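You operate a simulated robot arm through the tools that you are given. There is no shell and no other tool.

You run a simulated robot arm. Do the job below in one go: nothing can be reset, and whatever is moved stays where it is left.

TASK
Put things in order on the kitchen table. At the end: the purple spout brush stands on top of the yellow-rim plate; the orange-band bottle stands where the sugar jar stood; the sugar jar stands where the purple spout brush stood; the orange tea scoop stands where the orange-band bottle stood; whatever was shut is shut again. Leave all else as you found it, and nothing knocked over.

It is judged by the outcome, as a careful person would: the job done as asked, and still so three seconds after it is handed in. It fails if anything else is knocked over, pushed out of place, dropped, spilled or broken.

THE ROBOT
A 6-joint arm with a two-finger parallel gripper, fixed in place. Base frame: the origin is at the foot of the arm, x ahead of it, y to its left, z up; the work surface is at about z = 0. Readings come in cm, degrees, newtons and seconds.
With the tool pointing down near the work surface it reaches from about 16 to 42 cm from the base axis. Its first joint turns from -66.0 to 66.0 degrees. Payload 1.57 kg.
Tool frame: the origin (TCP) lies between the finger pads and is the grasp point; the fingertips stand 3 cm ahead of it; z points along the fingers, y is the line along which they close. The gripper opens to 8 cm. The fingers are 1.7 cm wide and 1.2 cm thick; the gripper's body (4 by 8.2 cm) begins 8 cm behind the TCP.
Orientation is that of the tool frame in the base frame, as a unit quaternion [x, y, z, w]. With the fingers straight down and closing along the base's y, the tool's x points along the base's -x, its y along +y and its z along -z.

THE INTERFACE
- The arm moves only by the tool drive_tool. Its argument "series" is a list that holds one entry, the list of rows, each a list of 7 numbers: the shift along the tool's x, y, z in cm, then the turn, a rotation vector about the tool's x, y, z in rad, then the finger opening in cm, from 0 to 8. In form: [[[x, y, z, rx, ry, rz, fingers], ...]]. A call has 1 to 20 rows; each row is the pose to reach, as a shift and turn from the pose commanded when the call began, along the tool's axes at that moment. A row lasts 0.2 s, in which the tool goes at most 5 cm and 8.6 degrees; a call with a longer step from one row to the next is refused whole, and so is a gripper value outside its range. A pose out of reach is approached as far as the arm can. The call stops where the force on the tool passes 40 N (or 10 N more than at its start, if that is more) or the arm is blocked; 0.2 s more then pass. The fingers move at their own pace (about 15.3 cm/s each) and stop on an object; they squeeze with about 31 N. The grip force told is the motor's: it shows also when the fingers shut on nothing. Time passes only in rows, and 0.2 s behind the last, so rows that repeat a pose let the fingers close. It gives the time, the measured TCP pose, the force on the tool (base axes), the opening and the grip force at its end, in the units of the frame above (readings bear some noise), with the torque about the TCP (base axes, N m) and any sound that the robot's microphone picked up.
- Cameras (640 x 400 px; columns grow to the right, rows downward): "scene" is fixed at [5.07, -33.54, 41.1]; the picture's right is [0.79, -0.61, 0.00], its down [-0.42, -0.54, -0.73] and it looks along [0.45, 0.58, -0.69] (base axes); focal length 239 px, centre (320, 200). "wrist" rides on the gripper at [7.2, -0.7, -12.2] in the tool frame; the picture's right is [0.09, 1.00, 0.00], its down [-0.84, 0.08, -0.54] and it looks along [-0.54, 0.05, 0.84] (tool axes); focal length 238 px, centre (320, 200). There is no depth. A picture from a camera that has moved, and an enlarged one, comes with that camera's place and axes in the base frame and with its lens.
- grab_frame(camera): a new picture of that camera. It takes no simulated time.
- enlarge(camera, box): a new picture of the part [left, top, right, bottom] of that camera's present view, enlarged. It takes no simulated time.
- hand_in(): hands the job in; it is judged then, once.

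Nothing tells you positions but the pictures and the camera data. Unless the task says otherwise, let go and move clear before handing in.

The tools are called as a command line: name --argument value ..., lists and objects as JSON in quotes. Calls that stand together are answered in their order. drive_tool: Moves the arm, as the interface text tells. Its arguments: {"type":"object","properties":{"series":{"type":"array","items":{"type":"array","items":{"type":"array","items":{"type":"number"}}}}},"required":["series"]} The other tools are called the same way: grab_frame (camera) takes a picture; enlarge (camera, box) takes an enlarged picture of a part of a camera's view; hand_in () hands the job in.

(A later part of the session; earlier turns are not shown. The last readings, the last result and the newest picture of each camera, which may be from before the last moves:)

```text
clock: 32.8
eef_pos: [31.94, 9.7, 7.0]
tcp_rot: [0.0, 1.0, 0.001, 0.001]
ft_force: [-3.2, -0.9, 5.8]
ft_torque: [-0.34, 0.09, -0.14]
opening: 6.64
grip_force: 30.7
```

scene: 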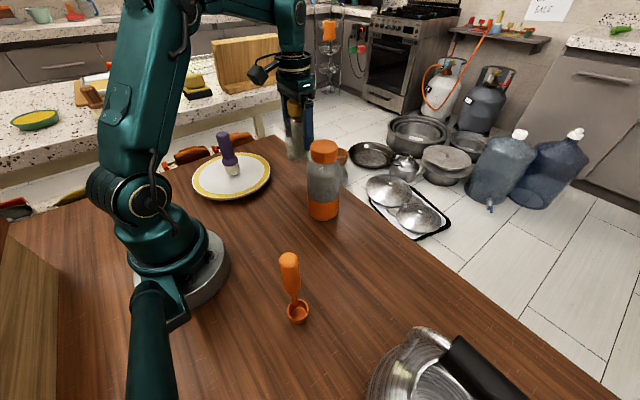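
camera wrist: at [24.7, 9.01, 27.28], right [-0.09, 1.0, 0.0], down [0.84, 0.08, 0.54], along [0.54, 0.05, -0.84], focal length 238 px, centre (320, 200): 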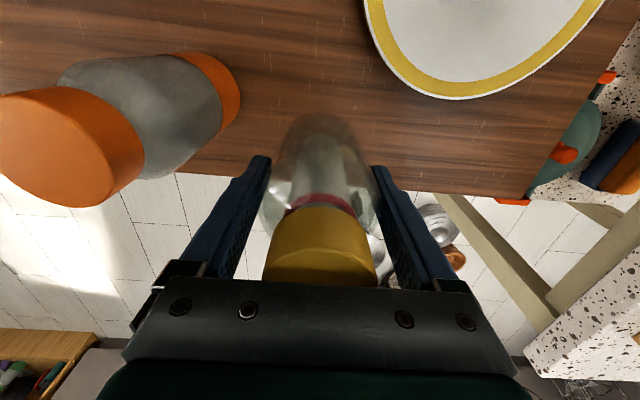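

Contact is made at about 6 N. I'll release in small steps.

drive_tool --series '[[[0, 0, -0.05, 0, 0, 0, 0], [0, 0, -0.05, 0, 0, 0, 6.6], [0, 0, -0.05, 0, 0, 0, 6.75], [0, 0, -0.05, 0, 0, 0, 6.95], [0, 0, -0.05, 0, 0, 0, 7.3], [0, 0, -0.05, 0, 0, 0, 7.8], [0, 0, -0.05, 0, 0, 0, 8]]]'

grab_frame --camera "wrist"

enlarge --camera "scene" --box '[250, 90, 350, 200]'

```text
clock: 34.4
eef_pos: [31.94, 9.7, 6.91]
tcp_rot: [0.0, 1.0, 0.001, 0.002]
ft_force: [0.4, -0.4, 0.1]
ft_torque: [0.0, -0.01, 0.02]
opening: 8.0
grip_force: 0.1
```

```text
taken
camera wrist: at [24.67, 9.07, 19.16], right [-0.09, 1.0, 0.0], down [0.84, 0.08, 0.54], along [0.54, 0.05, -0.84], focal length 238 px, centre (320, 200)
```

wrist: 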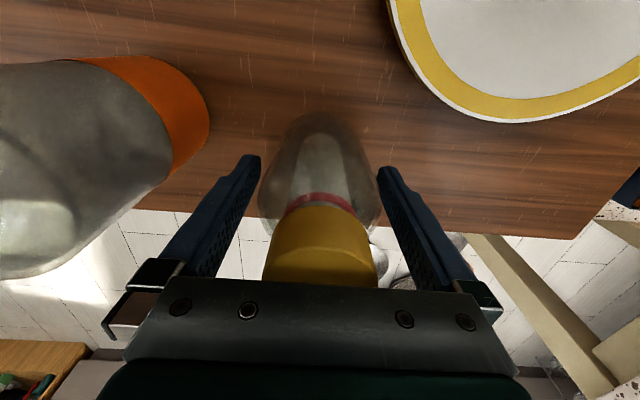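

```text
3.64 times, centred on (300, 145) of scene
camera zoom: at [5.07, -33.54, 41.1], right [0.79, -0.61, 0.0], down [-0.42, -0.54, -0.73], along [0.45, 0.58, -0.69], focal length 870 px, centre (393, 400)
```

zoom: 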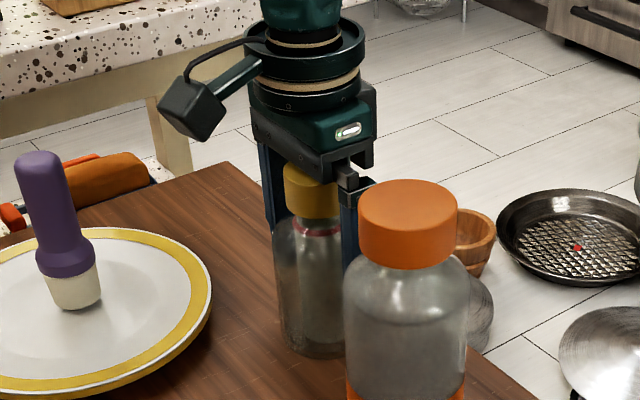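

The jar stands free at the brush's old spot. I'll rise straight up, then move above the bottle to measure it.

drive_tool --series '[[[0, 0, -1, 0, 0, 0, 8], [0, 0, -2.5, 0, 0, 0, 8], [0, 0, -5, 0, 0, 0, 8], [0, 0, -8, 0, 0, 0, 8], [0, 0, -11.5, 0, 0, 0, 8], [0, 0, -14.5, 0, 0, 0, 8], [0, 0, -16.7, 0, 0, 0, 8], [0, 0, -17.5, 0, 0, 0, 8], [0.2, -1.5, -17.5, 0, 0, 0, 8], [0.6, -4.5, -17.5, 0, 0, 0, 8], [1, -8, -17.5, 0, 0, 0, 8], [1.3, -10.8, -17.5, 0, 0, 0, 8], [1.35, -11.8, -17.5, 0, 0, 0, 8], [1.35, -11.8, -17.5, 0, 0, 0, 8]]]'

grab_frame --camera "wrist"

grab_frame --camera "scene"

enlarge --camera "wrist" --box '[240, 80, 400, 200]'

enlarge --camera "scene" --box '[260, 120, 380, 230]'

```text
clock: 37.4
eef_pos: [30.75, -2.08, 24.29]
tcp_rot: [0.0, 1.0, 0.0, 0.001]
ft_force: [-0.4, 1.2, 0.1]
ft_torque: [0.02, 0.01, -0.01]
opening: 8.0
grip_force: 0.1
```

```text
taken
camera wrist: at [23.39, -2.75, 36.53], right [-0.09, 1.0, 0.0], down [0.84, 0.08, 0.54], along [0.54, 0.05, -0.84], focal length 238 px, centre (320, 200)
```

wrist: 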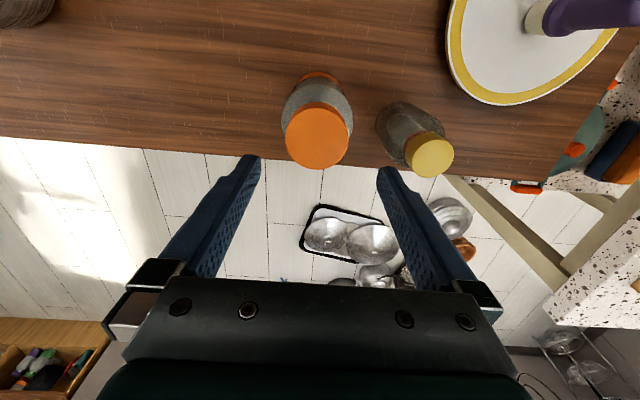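

```text
taken
```

scene: 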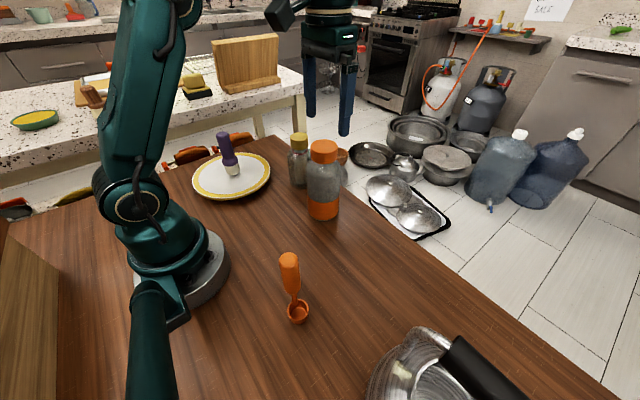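

```text
3.33 times, centred on (320, 140) of wrist
camera zoom: at [23.39, -2.75, 36.53], right [-0.09, 1.0, 0.0], down [0.84, 0.08, 0.54], along [0.54, 0.05, -0.84], focal length 794 px, centre (320, 400)
```

zoom: 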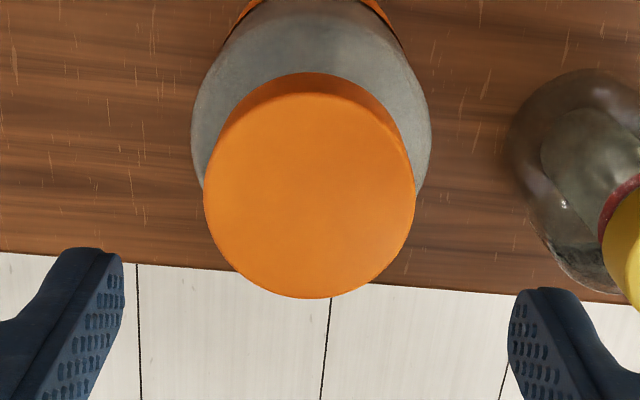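

```text
3.64 times, centred on (320, 175) of scene
camera zoom: at [5.07, -33.54, 41.1], right [0.79, -0.61, 0.0], down [-0.42, -0.54, -0.73], along [0.45, 0.58, -0.69], focal length 870 px, centre (320, 291)
```

zoom: 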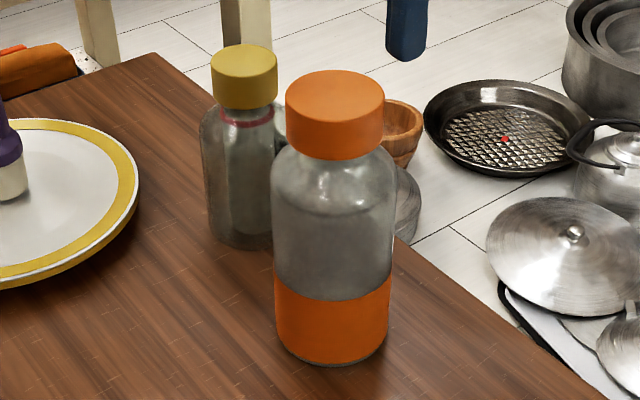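

The bottle axis is at about (29.85, -2.43), the cap top near z = 17.3 and the body about 7.1 cm wide, so there is little room. I'll shift above it, come down partway and check the centring.

drive_tool --series '[[[0.4, -0.2, 0.5, 0, 0, 0, 8], [0.85, -0.35, 1.5, 0, 0, 0, 8], [0.85, -0.35, 2.7, 0, 0, 0, 8], [0.85, -0.35, 3.3, 0, 0, 0, 8], [0.85, -0.35, 3.3, 0, 0, 0, 8]]]'

grab_frame --camera "wrist"

enlarge --camera "wrist" --box '[240, 80, 400, 200]'

enlarge --camera "scene" --box '[260, 100, 380, 230]'

```text
clock: 38.6
eef_pos: [29.72, -2.43, 20.99]
tcp_rot: [0.0, 1.0, 0.001, 0.001]
ft_force: [0.8, -0.7, -0.3]
ft_torque: [-0.01, -0.02, -0.01]
opening: 8.0
grip_force: 0.1
```

```text
taken
camera wrist: at [22.48, -3.02, 33.28], right [-0.09, 1.0, 0.0], down [0.84, 0.08, 0.54], along [0.54, 0.05, -0.84], focal length 238 px, centre (320, 200)
```

wrist: 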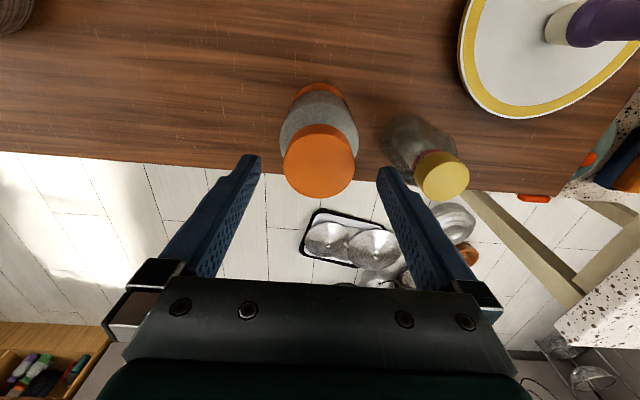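

```text
3.33 times, centred on (320, 140) of wrist
camera zoom: at [22.48, -3.02, 33.28], right [-0.09, 1.0, 0.0], down [0.84, 0.08, 0.54], along [0.54, 0.05, -0.84], focal length 794 px, centre (320, 400)
```

zoom: 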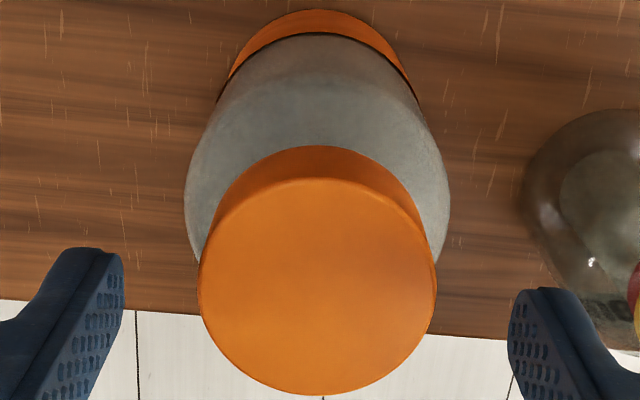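

```text
3.08 times, centred on (320, 165) of scene
camera zoom: at [5.07, -33.54, 41.1], right [0.79, -0.61, 0.0], down [-0.42, -0.54, -0.73], along [0.45, 0.58, -0.69], focal length 737 px, centre (320, 308)
```

zoom: 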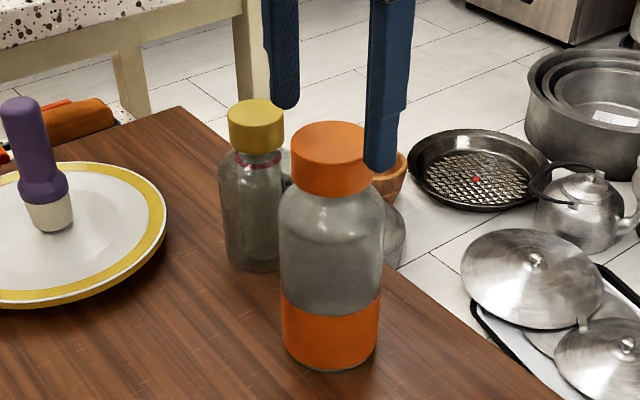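

The bottle is centred to within 0.1 cm at (29.76, -2.41), with its top at z = 17.4. I'll lower partway, look, then continue.

drive_tool --series '[[[0, -0.05, 0.5, 0, 0, 0, 8], [0, -0.05, 1.5, 0, 0, 0, 8], [0, -0.05, 2.8, 0, 0, 0, 8], [0, -0.05, 4, 0, 0, 0, 8], [0, -0.05, 4.5, 0, 0, 0, 8], [0, -0.05, 4.5, 0, 0, 0, 8]]]'

grab_frame --camera "wrist"

enlarge --camera "scene" --box '[260, 100, 380, 230]'

```text
clock: 40.0
eef_pos: [29.79, -2.73, 16.61]
tcp_rot: [-0.001, 1.0, 0.001, 0.0]
ft_force: [-0.2, 0.4, 0.4]
ft_torque: [-0.01, 0.01, 0.0]
opening: 7.99
grip_force: 0.1
```

```text
taken
camera wrist: at [22.54, -3.13, 28.84], right [-0.09, 1.0, 0.0], down [0.84, 0.08, 0.54], along [0.54, 0.05, -0.84], focal length 238 px, centre (320, 200)
```

wrist: 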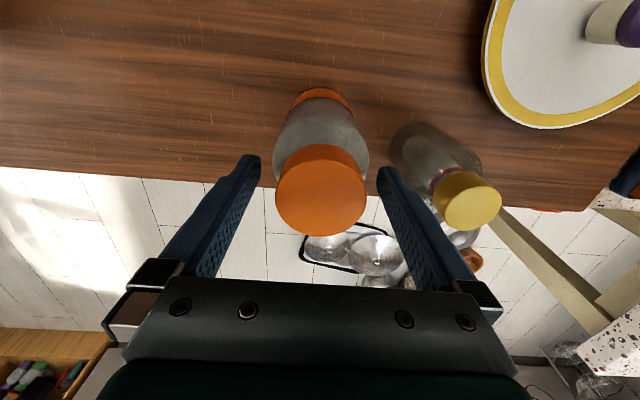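

```text
3.08 times, centred on (320, 165) of scene
camera zoom: at [5.07, -33.54, 41.1], right [0.79, -0.61, 0.0], down [-0.42, -0.54, -0.73], along [0.45, 0.58, -0.69], focal length 737 px, centre (320, 308)
```

zoom: 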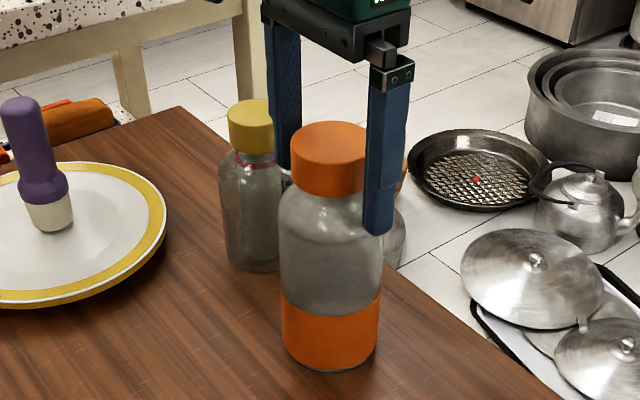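

The bottle is centred between the fingers. I'll lower to z of about 10.25 around the upper body.

drive_tool --series '[[[0, 0, 0.5, 0, 0, 0, 8], [0, 0, 1.3, 0, 0, 0, 8], [0, 0, 2.2, 0, 0, 0, 8], [0, 0, 3.2, 0, 0, 0, 8], [0, 0, 4.3, 0, 0, 0, 8], [0, 0, 5.4, 0, 0, 0, 8], [0, 0, 6.2, 0, 0, 0, 8], [0, 0, 6.4, 0, 0, 0, 8], [0, 0, 6.4, 0, 0, 0, 8]]]'

grab_frame --camera "wrist"

enlarge --camera "scene" --box '[260, 100, 380, 230]'

```text
clock: 42.0
eef_pos: [29.88, -2.57, 10.3]
tcp_rot: [0.0, 1.0, 0.002, 0.0]
ft_force: [-0.2, -0.1, -0.6]
ft_torque: [0.01, -0.03, -0.02]
opening: 7.98
grip_force: 0.0
```

```text
taken
camera wrist: at [22.47, -3.12, 22.56], right [-0.09, 1.0, 0.0], down [0.84, 0.08, 0.54], along [0.54, 0.05, -0.84], focal length 238 px, centre (320, 200)
```

wrist: 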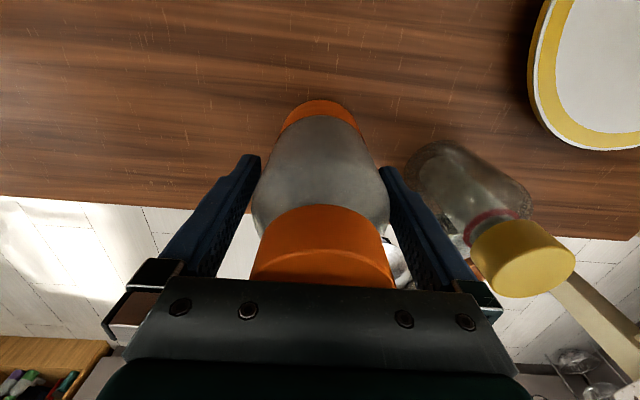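

```text
3.08 times, centred on (320, 165) of scene
camera zoom: at [5.07, -33.54, 41.1], right [0.79, -0.61, 0.0], down [-0.42, -0.54, -0.73], along [0.45, 0.58, -0.69], focal length 737 px, centre (320, 308)
```

zoom: 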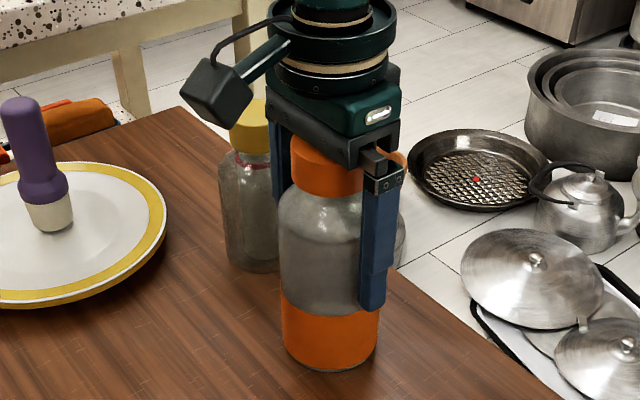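

It's well centred and the force is zero. I'll close slowly on the body.

drive_tool --series '[[[0, 0, 0, 0, 0, 0, 7.7], [0, 0, 0, 0, 0, 0, 7.5], [0, 0, 0, 0, 0, 0, 7.3], [0, 0, 0, 0, 0, 0, 7.1], [0, 0, 0, 0, 0, 0, 6.9], [0, 0, 0, 0, 0, 0, 6.7], [0, 0, 0, 0, 0, 0, 6.3], [0, 0, 0, 0, 0, 0, 5], [0, 0, 0, 0, 0, 0, 2], [0, 0, 0, 0, 0, 0, 0], [0, 0, 0, 0, 0, 0, 0]]]'

grab_frame --camera "wrist"

enlarge --camera "scene" --box '[260, 100, 380, 230]'

```text
clock: 44.4
eef_pos: [29.79, -2.48, 10.33]
tcp_rot: [0.001, 1.0, 0.001, 0.0]
ft_force: [0.3, 0.9, 0.8]
ft_torque: [-0.05, 0.04, 0.02]
opening: 7.07
grip_force: 30.6
```

```text
taken
camera wrist: at [22.47, -3.12, 22.57], right [-0.09, 1.0, 0.0], down [0.84, 0.08, 0.54], along [0.54, 0.05, -0.84], focal length 238 px, centre (320, 200)
```

wrist: 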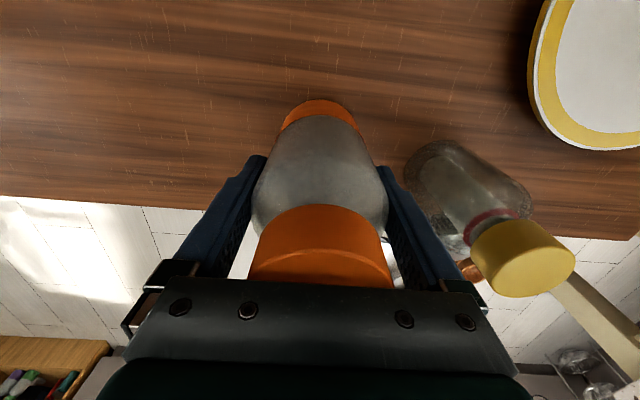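

```text
3.08 times, centred on (320, 165) of scene
camera zoom: at [5.07, -33.54, 41.1], right [0.79, -0.61, 0.0], down [-0.42, -0.54, -0.73], along [0.45, 0.58, -0.69], focal length 737 px, centre (320, 308)
```

zoom: 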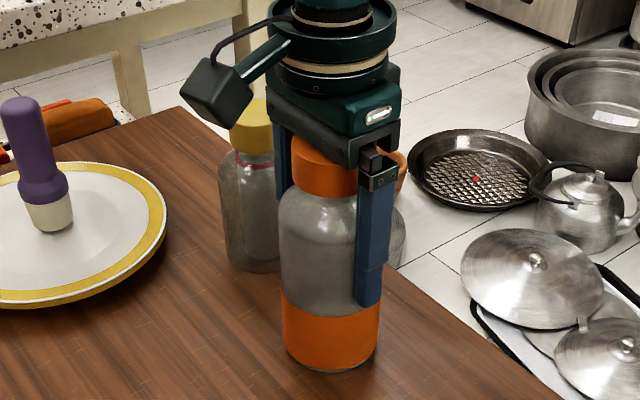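

The bottle is held at opening 7.07, and its standing place was about (29.77, -2.47). I'll lift it and check.

drive_tool --series '[[[0, 0, -0.3, 0, 0, 0, 0], [0, 0, -0.8, 0, 0, 0, 0], [0, 0, -1.6, 0, 0, 0, 0], [0, 0, -2.6, 0, 0, 0, 0], [0, 0, -3.8, 0, 0, 0, 0], [0, 0, -5, 0, 0, 0, 0], [0, 0, -5.8, 0, 0, 0, 0], [0, 0, -6, 0, 0, 0, 0]]]'

grab_frame --camera "scene"

grab_frame --camera "wrist"

```text
clock: 46.2
eef_pos: [29.86, -2.56, 16.24]
tcp_rot: [0.0, 1.0, 0.001, 0.001]
ft_force: [-0.4, -0.3, -1.2]
ft_torque: [0.01, -0.02, 0.01]
opening: 7.07
grip_force: 31.3
```

```text
taken
```

scene: 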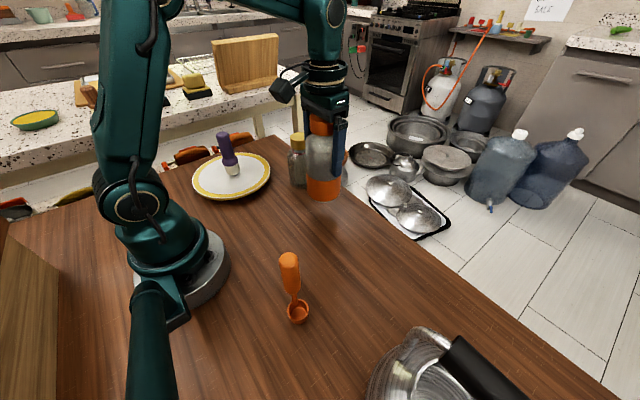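

```text
taken
camera wrist: at [22.47, -3.09, 28.42], right [-0.09, 1.0, 0.0], down [0.84, 0.08, 0.54], along [0.54, 0.05, -0.84], focal length 238 px, centre (320, 200)
```

wrist: 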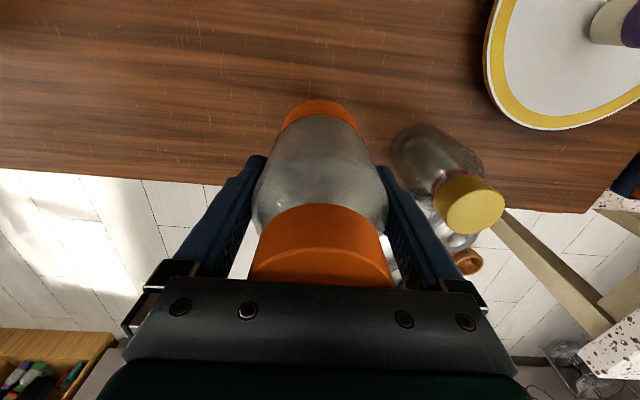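

The bottle is light and secure. I'll carry it to the jar's old place at (23.8, -18.47).

drive_tool --series '[[[0.3, -0.8, 0, 0, 0, 0, 0], [0.9, -2.4, 0, 0, 0, 0, 0], [1.6, -4.2, 0, 0, 0, 0, 0], [2.3, -6.1, 0, 0, 0, 0, 0], [3, -8, 0, 0, 0, 0, 0], [3.7, -9.9, 0, 0, 0, 0, 0], [4.4, -11.7, 0, 0, 0, 0, 0], [5.1, -13.5, 0, 0, 0, 0, 0], [5.6, -14.9, 0, 0, 0, 0, 0], [5.9, -15.7, 0, 0, 0, 0, 0], [5.97, -15.9, 0, 0, 0, 0, 0], [5.97, -15.9, 0, 0, 0, 0, 0], [5.97, -15.9, 2, 0, 0, 0, 0], [5.97, -15.9, 3.5, 0, 0, 0, 0], [5.97, -15.9, 4.8, 0, 0, 0, 0], [5.97, -15.9, 5.4, 0, 0, 0, 0], [5.97, -15.9, 5.6, 0, 0, 0, 0], [5.97, -15.9, 5.6, 0, 0, 0, 0]]]'

grab_frame --camera "scene"

enlarge --camera "scene" --box '[300, 180, 420, 300]'

```text
clock: 50.0
eef_pos: [23.86, -18.44, 10.57]
tcp_rot: [0.0, 1.0, 0.002, 0.001]
ft_force: [-1.2, -0.2, -1.5]
ft_torque: [0.01, -0.01, -0.01]
opening: 7.04
grip_force: 31.2
```

```text
taken
```

scene: 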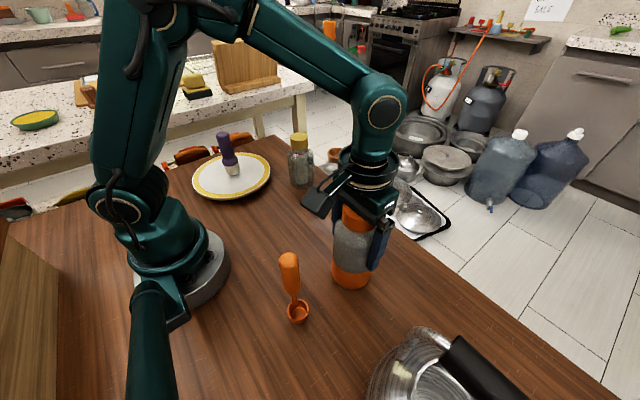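

```text
3.33 times, centred on (360, 240) of scene
camera zoom: at [5.07, -33.54, 41.1], right [0.79, -0.61, 0.0], down [-0.42, -0.54, -0.73], along [0.45, 0.58, -0.69], focal length 798 px, centre (187, 67)
```

zoom: 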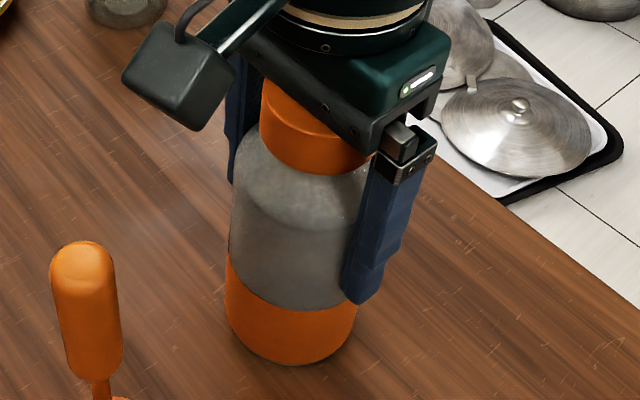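

Bottle base is about 0.3 cm above the table at the jar's old spot. I'll lower it gently to contact.

drive_tool --series '[[[0, 0, 0.1, 0, 0, 0, 0], [0, 0, 0.2, 0, 0, 0, 0], [0, 0, 0.3, 0, 0, 0, 0], [0, 0, 0.35, 0, 0, 0, 0], [0, 0, 0.35, 0, 0, 0, 0]]]'

```text
clock: 51.2
eef_pos: [23.76, -18.4, 10.24]
tcp_rot: [0.0, 1.0, 0.0, 0.001]
ft_force: [0.3, -0.8, 12.8]
ft_torque: [-0.05, -0.19, -0.06]
opening: 7.04
grip_force: 30.7
```

It's touching at 12.8 N. I'll ease up slightly and open slowly.

drive_tool --series '[[[0, 0, -0.06, 0, 0, 0, 0], [0, 0, -0.07, 0, 0, 0, 7.0], [0, 0, -0.07, 0, 0, 0, 7.1], [0, 0, -0.07, 0, 0, 0, 7.25], [0, 0, -0.07, 0, 0, 0, 7.5], [0, 0, -0.07, 0, 0, 0, 7.8], [0, 0, -0.07, 0, 0, 0, 8], [0, 0, -0.07, 0, 0, 0, 8]]]'

grab_frame --camera "wrist"

enlarge --camera "scene" --box '[300, 180, 420, 300]'

```text
clock: 53.0
eef_pos: [23.76, -18.49, 10.28]
tcp_rot: [0.0, 1.0, 0.002, 0.001]
ft_force: [-0.8, 0.1, -1.1]
ft_torque: [-0.01, -0.01, 0.02]
opening: 7.99
grip_force: 0.1
```

```text
taken
camera wrist: at [16.44, -19.01, 22.57], right [-0.09, 1.0, 0.0], down [0.84, 0.08, 0.54], along [0.54, 0.05, -0.84], focal length 238 px, centre (320, 200)
```

wrist: 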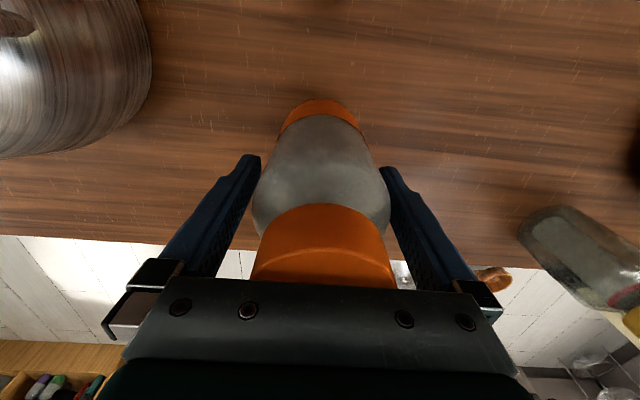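

```text
3.33 times, centred on (360, 240) of scene
camera zoom: at [5.07, -33.54, 41.1], right [0.79, -0.61, 0.0], down [-0.42, -0.54, -0.73], along [0.45, 0.58, -0.69], focal length 798 px, centre (187, 67)
```

zoom: 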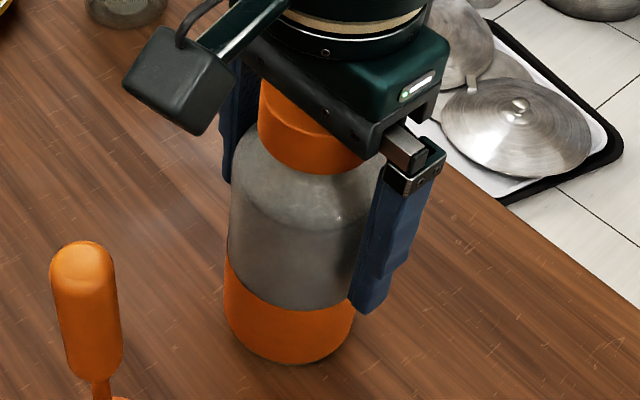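

The bottle stands free at the jar's old spot. I'll rise clear and move high above the scoop at about (12.5, -17.5) to look at it.

drive_tool --series '[[[0, 0, -1, 0, 0, 0, 8], [0, 0, -2.5, 0, 0, 0, 8], [0, 0, -5, 0, 0, 0, 8], [0, 0, -8, 0, 0, 0, 8], [0, 0, -11, 0, 0, 0, 8], [0, 0, -13.3, 0, 0, 0, 8], [0, 0, -14, 0, 0, 0, 8], [1.5, 0.1, -14, 0, 0, 0, 8], [4, 0.3, -14, 0, 0, 0, 8], [6.8, 0.6, -14, 0, 0, 0, 8], [9.2, 0.8, -14, 0, 0, 0, 8], [10.8, 1, -14, 0, 0, 0, 8], [11.28, 1, -14, 0, 0, 0, 8], [11.28, 1, -14, 0, 0, 0, 8]]]'

grab_frame --camera "wrist"

grab_frame --camera "scene"

enlarge --camera "wrist" --box '[240, 60, 400, 180]'

```text
clock: 56.0
eef_pos: [12.48, -17.5, 24.34]
tcp_rot: [0.0, 1.0, 0.001, 0.001]
ft_force: [-0.4, -0.2, -0.1]
ft_torque: [0.02, 0.02, 0.03]
opening: 7.99
grip_force: 0.0
```

```text
taken
camera wrist: at [5.16, -18.05, 36.5], right [-0.09, 1.0, 0.0], down [0.84, 0.08, 0.54], along [0.54, 0.05, -0.84], focal length 238 px, centre (320, 200)
```

wrist: 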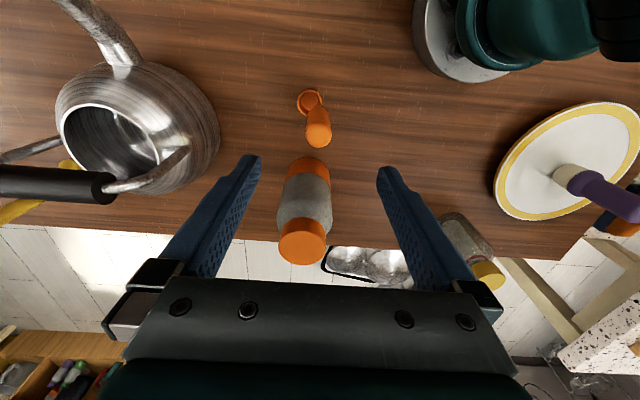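

```text
taken
```

scene: 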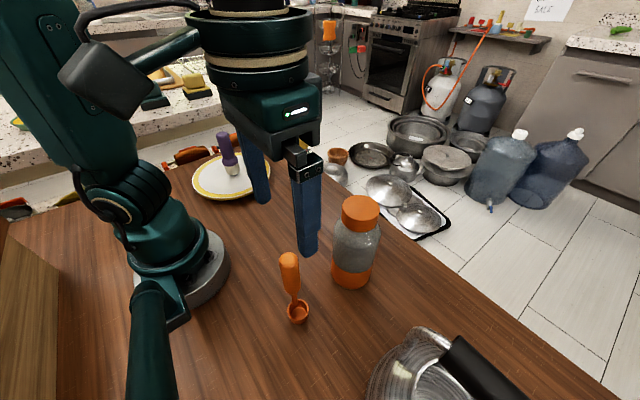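

```text
3.33 times, centred on (320, 120) of wrist
camera zoom: at [5.16, -18.05, 36.5], right [-0.09, 1.0, 0.0], down [0.84, 0.08, 0.54], along [0.54, 0.05, -0.84], focal length 794 px, centre (320, 467)
```

zoom: 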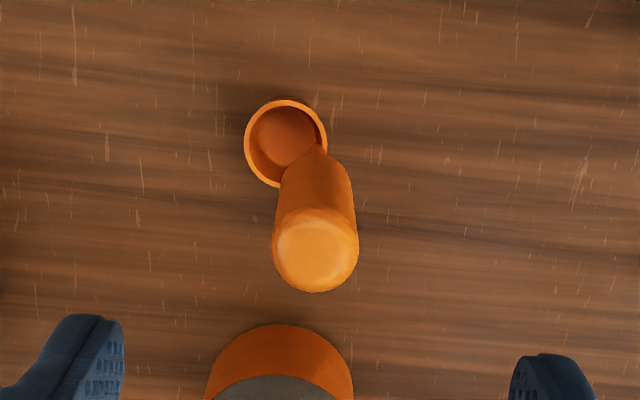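

The scoop's handle axis is at about (12.0, -17.57). The bowl centre is at about (11.6, -18.9), with the handle rising from the bowl's +y edge. I'll align over the handle and come lower to check its height.

drive_tool --series '[[[0.25, -0.05, 0.8, 0, 0, 0, 7], [0.48, -0.07, 2, 0, 0, 0, 6], [0.48, -0.07, 3.2, 0, 0, 0, 6], [0.48, -0.07, 4, 0, 0, 0, 6], [0.48, -0.07, 4, 0, 0, 0, 6]]]'

grab_frame --camera "wrist"

enlarge --camera "wrist" --box '[240, 80, 400, 200]'

enlarge --camera "scene" --box '[230, 180, 370, 330]'

```text
clock: 57.2
eef_pos: [11.9, -17.64, 20.35]
tcp_rot: [0.0, 1.0, 0.0, 0.001]
ft_force: [0.9, -0.6, 1.0]
ft_torque: [0.01, -0.05, -0.02]
opening: 5.99
grip_force: 0.0
```

```text
taken
camera wrist: at [4.7, -18.2, 32.55], right [-0.09, 1.0, 0.0], down [0.84, 0.08, 0.54], along [0.54, 0.05, -0.84], focal length 238 px, centre (320, 200)
```

wrist: 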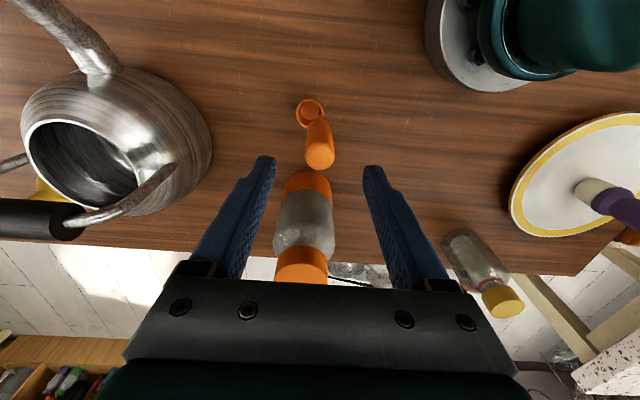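

```text
3.33 times, centred on (320, 140) of wrist
camera zoom: at [4.7, -18.2, 32.55], right [-0.09, 1.0, 0.0], down [0.84, 0.08, 0.54], along [0.54, 0.05, -0.84], focal length 794 px, centre (320, 400)
```

zoom: 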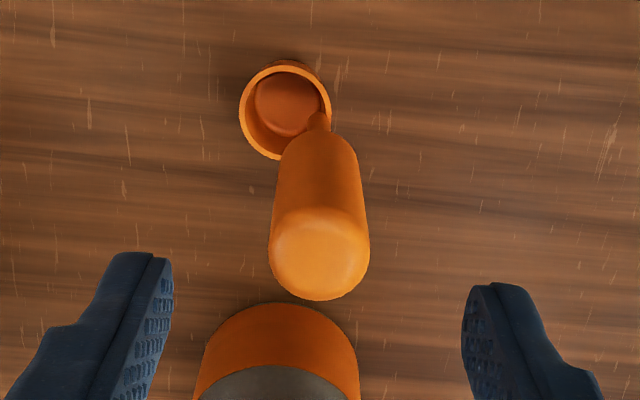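

```text
2.67 times, centred on (300, 255) of scene
camera zoom: at [5.07, -33.54, 41.1], right [0.79, -0.61, 0.0], down [-0.42, -0.54, -0.73], along [0.45, 0.58, -0.69], focal length 638 px, centre (373, 53)
```

zoom: 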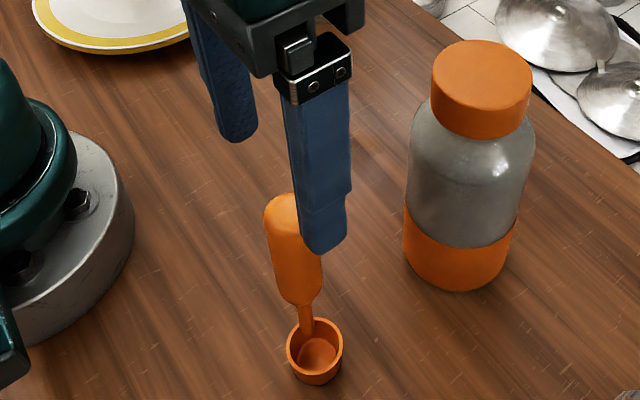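

The handle is centred in y, and its axis is at about (12.12, -17.55) with the top near z = 15. I'll shift 0.2 in x and lower to z = 11 around the handle.

drive_tool --series '[[[-0.2, 0.05, 0.6, 0, 0, 0, 6], [-0.2, 0.05, 2, 0, 0, 0, 6], [-0.2, 0.05, 3.8, 0, 0, 0, 6], [-0.2, 0.05, 5.6, 0, 0, 0, 6], [-0.2, 0.05, 7.4, 0, 0, 0, 5.5], [-0.2, 0.05, 8.8, 0, 0, 0, 5], [-0.2, 0.05, 9.3, 0, 0, 0, 4.5], [-0.2, 0.05, 9.3, 0, 0, 0, 4]]]'

grab_frame --camera "wrist"

enlarge --camera "scene" --box '[230, 180, 370, 330]'

```text
clock: 59.0
eef_pos: [12.18, -17.59, 11.04]
tcp_rot: [0.0, 1.0, 0.0, 0.0]
ft_force: [-0.1, 0.6, 0.9]
ft_torque: [0.01, -0.01, -0.04]
opening: 4.01
grip_force: 0.1
```

```text
taken
camera wrist: at [4.92, -18.08, 23.21], right [-0.09, 1.0, 0.0], down [0.84, 0.08, 0.54], along [0.54, 0.05, -0.84], focal length 238 px, centre (320, 200)
```

wrist: 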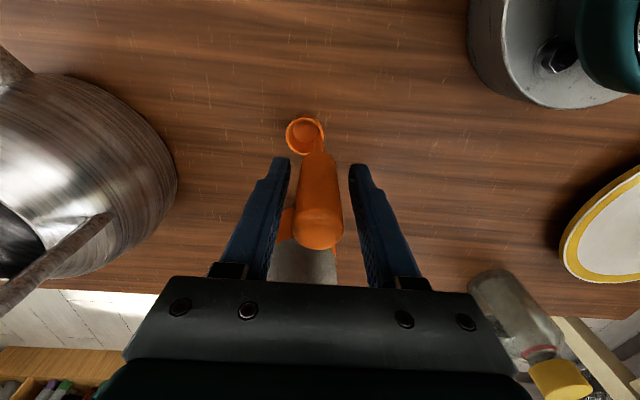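

```text
2.67 times, centred on (300, 255) of scene
camera zoom: at [5.07, -33.54, 41.1], right [0.79, -0.61, 0.0], down [-0.42, -0.54, -0.73], along [0.45, 0.58, -0.69], focal length 638 px, centre (373, 53)
```

zoom: 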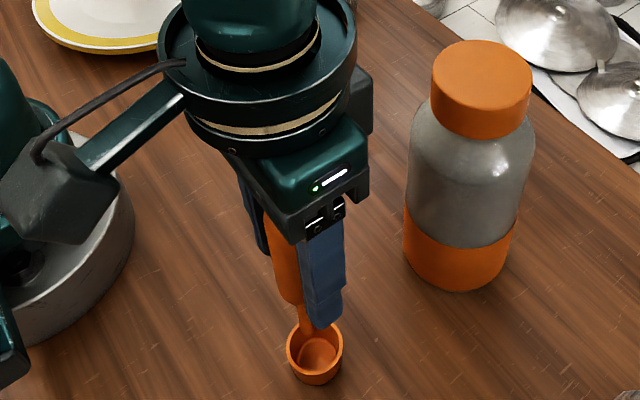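

The handle is centred between the fingers. I'll close slowly.

drive_tool --series '[[[0, 0, 0, 0, 0, 0, 3.5], [0, 0, 0, 0, 0, 0, 3.1], [0, 0, 0, 0, 0, 0, 2.8], [0, 0, 0, 0, 0, 0, 2.6], [0, 0, 0, 0, 0, 0, 2.4], [0, 0, 0, 0, 0, 0, 2.2], [0, 0, 0, 0, 0, 0, 1.5], [0, 0, 0, 0, 0, 0, 0], [0, 0, 0, 0, 0, 0, 0]]]'

grab_frame --camera "wrist"

enlarge --camera "wrist" --box '[260, 90, 380, 180]'

enlarge --camera "scene" --box '[230, 180, 370, 330]'

```text
clock: 61.0
eef_pos: [12.37, -17.44, 11.01]
tcp_rot: [0.0, 1.0, 0.001, 0.001]
ft_force: [-0.2, -0.7, 0.5]
ft_torque: [-0.05, -0.01, -0.01]
opening: 2.31
grip_force: 30.9
```

```text
taken
camera wrist: at [4.92, -18.09, 23.23], right [-0.09, 1.0, 0.0], down [0.84, 0.08, 0.54], along [0.54, 0.05, -0.84], focal length 238 px, centre (320, 200)
```

wrist: 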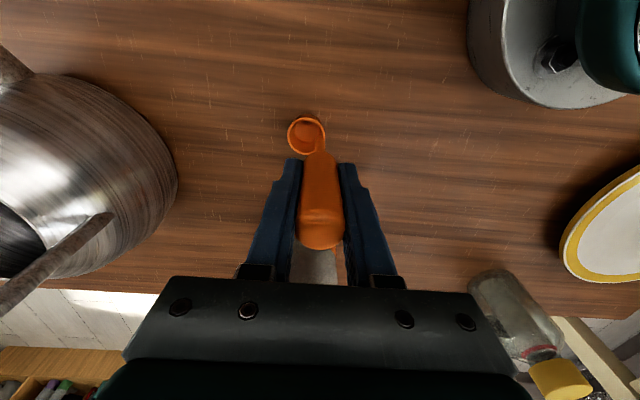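

```text
4.44 times, centred on (320, 135) of wrist
camera zoom: at [4.92, -18.09, 23.23], right [-0.09, 1.0, 0.0], down [0.84, 0.08, 0.54], along [0.54, 0.05, -0.84], focal length 1059 px, centre (320, 489)
```

zoom: 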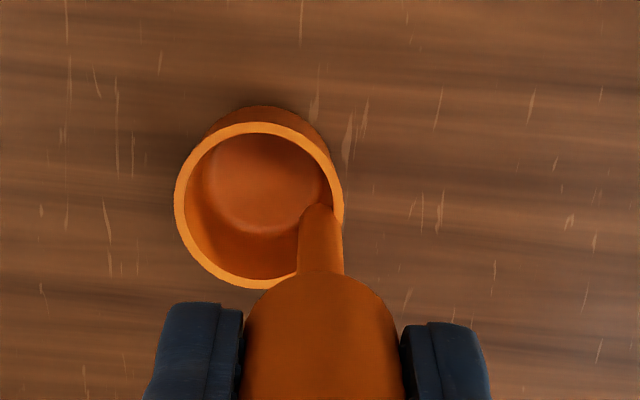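

```text
2.67 times, centred on (300, 255) of scene
camera zoom: at [5.07, -33.54, 41.1], right [0.79, -0.61, 0.0], down [-0.42, -0.54, -0.73], along [0.45, 0.58, -0.69], focal length 638 px, centre (373, 53)
```

zoom: 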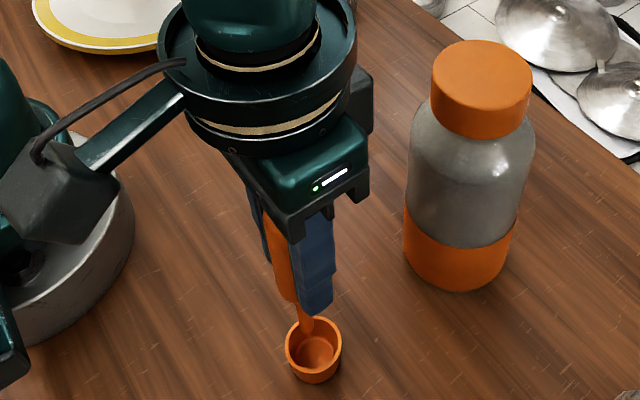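

The scoop is gripped at 2.31. I'll lift it straight up and check that it stays vertical.

drive_tool --series '[[[0, 0, -0.3, 0, 0, 0, 0], [0, 0, -0.8, 0, 0, 0, 0], [0, 0, -1.6, 0, 0, 0, 0], [0, 0, -2.8, 0, 0, 0, 0], [0, 0, -4.2, 0, 0, 0, 0], [0, 0, -5.4, 0, 0, 0, 0], [0, 0, -6, 0, 0, 0, 0], [0, 0, -6, 0, 0, 0, 0]]]'

enlarge --camera "wrist" --box '[260, 90, 380, 180]'

grab_frame --camera "scene"

```text
clock: 62.8
eef_pos: [12.06, -17.55, 16.91]
tcp_rot: [0.0, 1.0, 0.001, 0.002]
ft_force: [0.4, -0.8, 0.1]
ft_torque: [0.0, 0.03, -0.02]
opening: 2.3
grip_force: 31.4
```

```text
4.44 times, centred on (320, 135) of wrist
camera zoom: at [4.93, -18.16, 29.2], right [-0.09, 1.0, 0.0], down [0.84, 0.08, 0.54], along [0.54, 0.05, -0.84], focal length 1059 px, centre (320, 489)
```

zoom: 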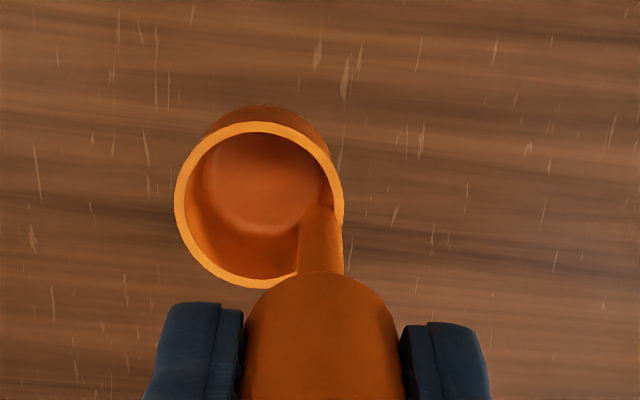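

```text
taken
```

scene: 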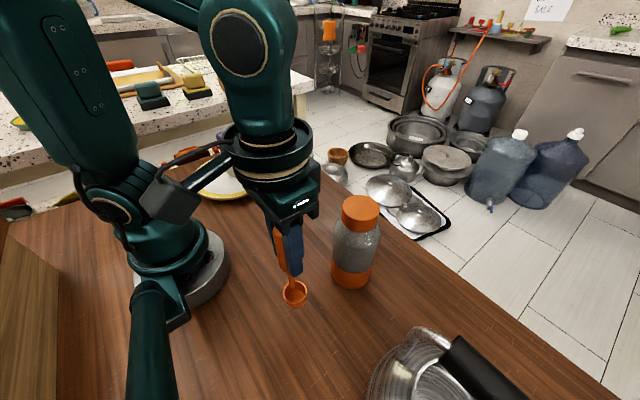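

The scoop hangs straight. I'll carry it on a curve, clear of the bottle, to above the bottle's old place.

drive_tool --series '[[[-0.5, 0.7, 0, 0, 0, 0, 0], [-1.5, 2.1, 0, 0, 0, 0, 0], [-2.7, 3.7, 0, 0, 0, 0, 0], [-3.9, 5.3, 0, 0, 0, 0, 0], [-5.0, 6.9, 0, 0, 0, 0, 0], [-6.3, 8.3, 0, 0, 0, 0, 0], [-7.9, 9.4, 0, 0, 0, 0, 0], [-9.6, 10.5, 0, 0, 0, 0, 0], [-11.3, 11.6, 0, 0, 0, 0, 0], [-13, 12.7, 0, 0, 0, 0, 0], [-14.7, 13.8, 0, 0, 0, 0, 0], [-16.2, 14.7, 0, 0, 0, 0, 0], [-17.3, 15.4, 0, 0, 0, 0, 0], [-17.9, 15.8, 0, 0, 0, 0, 0], [-18.05, 15.92, 0, 0, 0, 0, 0], [-18.05, 15.92, 0, 0, 0, 0, 0]]]'

grab_frame --camera "wrist"

grab_frame --camera "scene"

```text
clock: 66.2
eef_pos: [30.21, -1.58, 17.04]
tcp_rot: [-0.001, 1.0, 0.001, 0.001]
ft_force: [-0.2, -0.3, -0.5]
ft_torque: [-0.01, -0.02, 0.01]
opening: 2.29
grip_force: 31.4
```

```text
taken
camera wrist: at [22.96, -2.13, 29.28], right [-0.09, 1.0, 0.0], down [0.84, 0.08, 0.54], along [0.54, 0.05, -0.84], focal length 238 px, centre (320, 200)
```

wrist: 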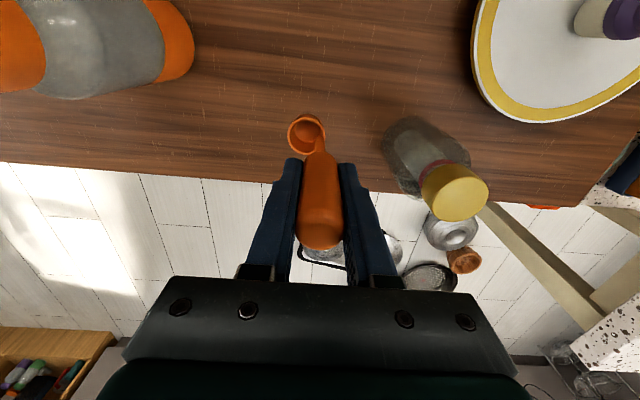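

```text
taken
```

scene: 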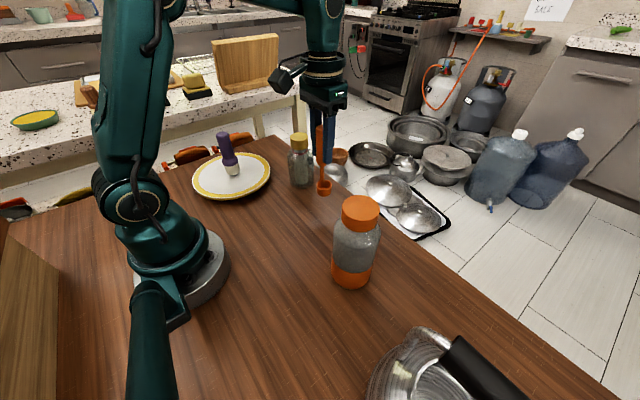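

I'm in place above the bottle's old spot. I'll lower to just above the table.

drive_tool --series '[[[0, 0, 0.6, 0, 0, 0, 0], [0, 0, 1.6, 0, 0, 0, 0], [0, 0, 2.8, 0, 0, 0, 0], [0, 0, 4, 0, 0, 0, 0], [0, 0, 5, 0, 0, 0, 0], [0, 0, 5.5, 0, 0, 0, 0], [0, 0, 5.7, 0, 0, 0, 0], [0, 0, 5.7, 0, 0, 0, 0]]]'

enlarge --camera "scene" --box '[260, 110, 380, 230]'

```text
clock: 68.0
eef_pos: [30.27, -1.53, 11.3]
tcp_rot: [0.0, 1.0, 0.001, 0.0]
ft_force: [0.1, -0.4, 0.1]
ft_torque: [0.01, 0.01, 0.02]
opening: 2.3
grip_force: 31.3
```

```text
3.33 times, centred on (320, 170) of scene
camera zoom: at [5.07, -33.54, 41.1], right [0.79, -0.61, 0.0], down [-0.42, -0.54, -0.73], along [0.45, 0.58, -0.69], focal length 798 px, centre (320, 300)
```

zoom: 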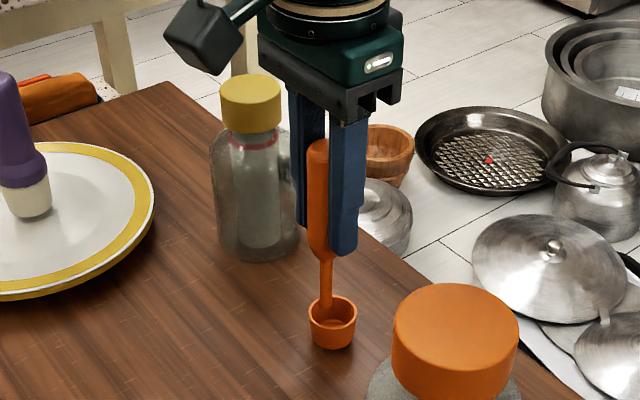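

The bowl lines up with where the bottle's base was in the picture. I'll lower the last few millimetres gently.

drive_tool --series '[[[0, 0, 0.1, 0, 0, 0, 0], [0, 0, 0.18, 0, 0, 0, 0], [0, 0, 0.25, 0, 0, 0, 0], [0, 0, 0.25, 0, 0, 0, 0]]]'

```text
clock: 69.0
eef_pos: [30.06, -1.6, 11.12]
tcp_rot: [0.0, 1.0, 0.001, 0.001]
ft_force: [-0.1, 0.1, 0.1]
ft_torque: [0.05, 0.01, 0.04]
opening: 2.28
grip_force: 31.1
```

drive_tool --series '[[[0, 0, 0.05, 0, 0, 0, 0], [0, 0, 0.1, 0, 0, 0, 0], [0, 0, 0.1, 0, 0, 0, 0]]]'

```text
clock: 69.8
eef_pos: [30.22, -1.56, 11.07]
tcp_rot: [0.0, 1.0, 0.001, 0.001]
ft_force: [-1.2, -1.2, 3.6]
ft_torque: [-0.09, 0.1, 0.02]
opening: 2.26
grip_force: 31.1
```

The scoop has touched down with a light 3.6 N. I'll open slowly.

drive_tool --series '[[[0, 0, -0.02, 0, 0, 0, 0], [0, 0, -0.02, 0, 0, 0, 2.2], [0, 0, -0.02, 0, 0, 0, 2.3], [0, 0, -0.02, 0, 0, 0, 2.4], [0, 0, -0.02, 0, 0, 0, 2.5], [0, 0, -0.02, 0, 0, 0, 2.7], [0, 0, -0.02, 0, 0, 0, 3], [0, 0, -0.02, 0, 0, 0, 3.5], [0, 0, -0.02, 0, 0, 0, 4], [0, 0, -0.02, 0, 0, 0, 5]]]'

grab_frame --camera "wrist"

enlarge --camera "scene" --box '[260, 110, 380, 230]'

```text
clock: 72.0
eef_pos: [30.17, -1.52, 10.91]
tcp_rot: [0.001, 1.0, 0.0, 0.001]
ft_force: [-0.9, 0.1, -0.7]
ft_torque: [-0.05, 0.03, 0.01]
opening: 5.0
grip_force: 0.1
```

```text
taken
camera wrist: at [22.97, -2.08, 23.18], right [-0.09, 1.0, 0.0], down [0.84, 0.08, 0.54], along [0.54, 0.05, -0.84], focal length 238 px, centre (320, 200)
```

wrist: 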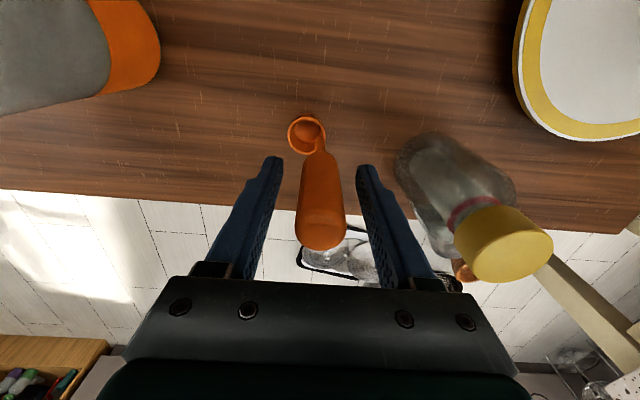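

```text
3.33 times, centred on (320, 170) of scene
camera zoom: at [5.07, -33.54, 41.1], right [0.79, -0.61, 0.0], down [-0.42, -0.54, -0.73], along [0.45, 0.58, -0.69], focal length 798 px, centre (320, 300)
```

zoom: 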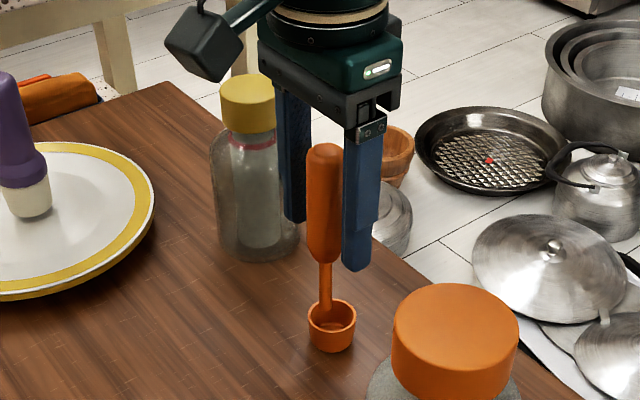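

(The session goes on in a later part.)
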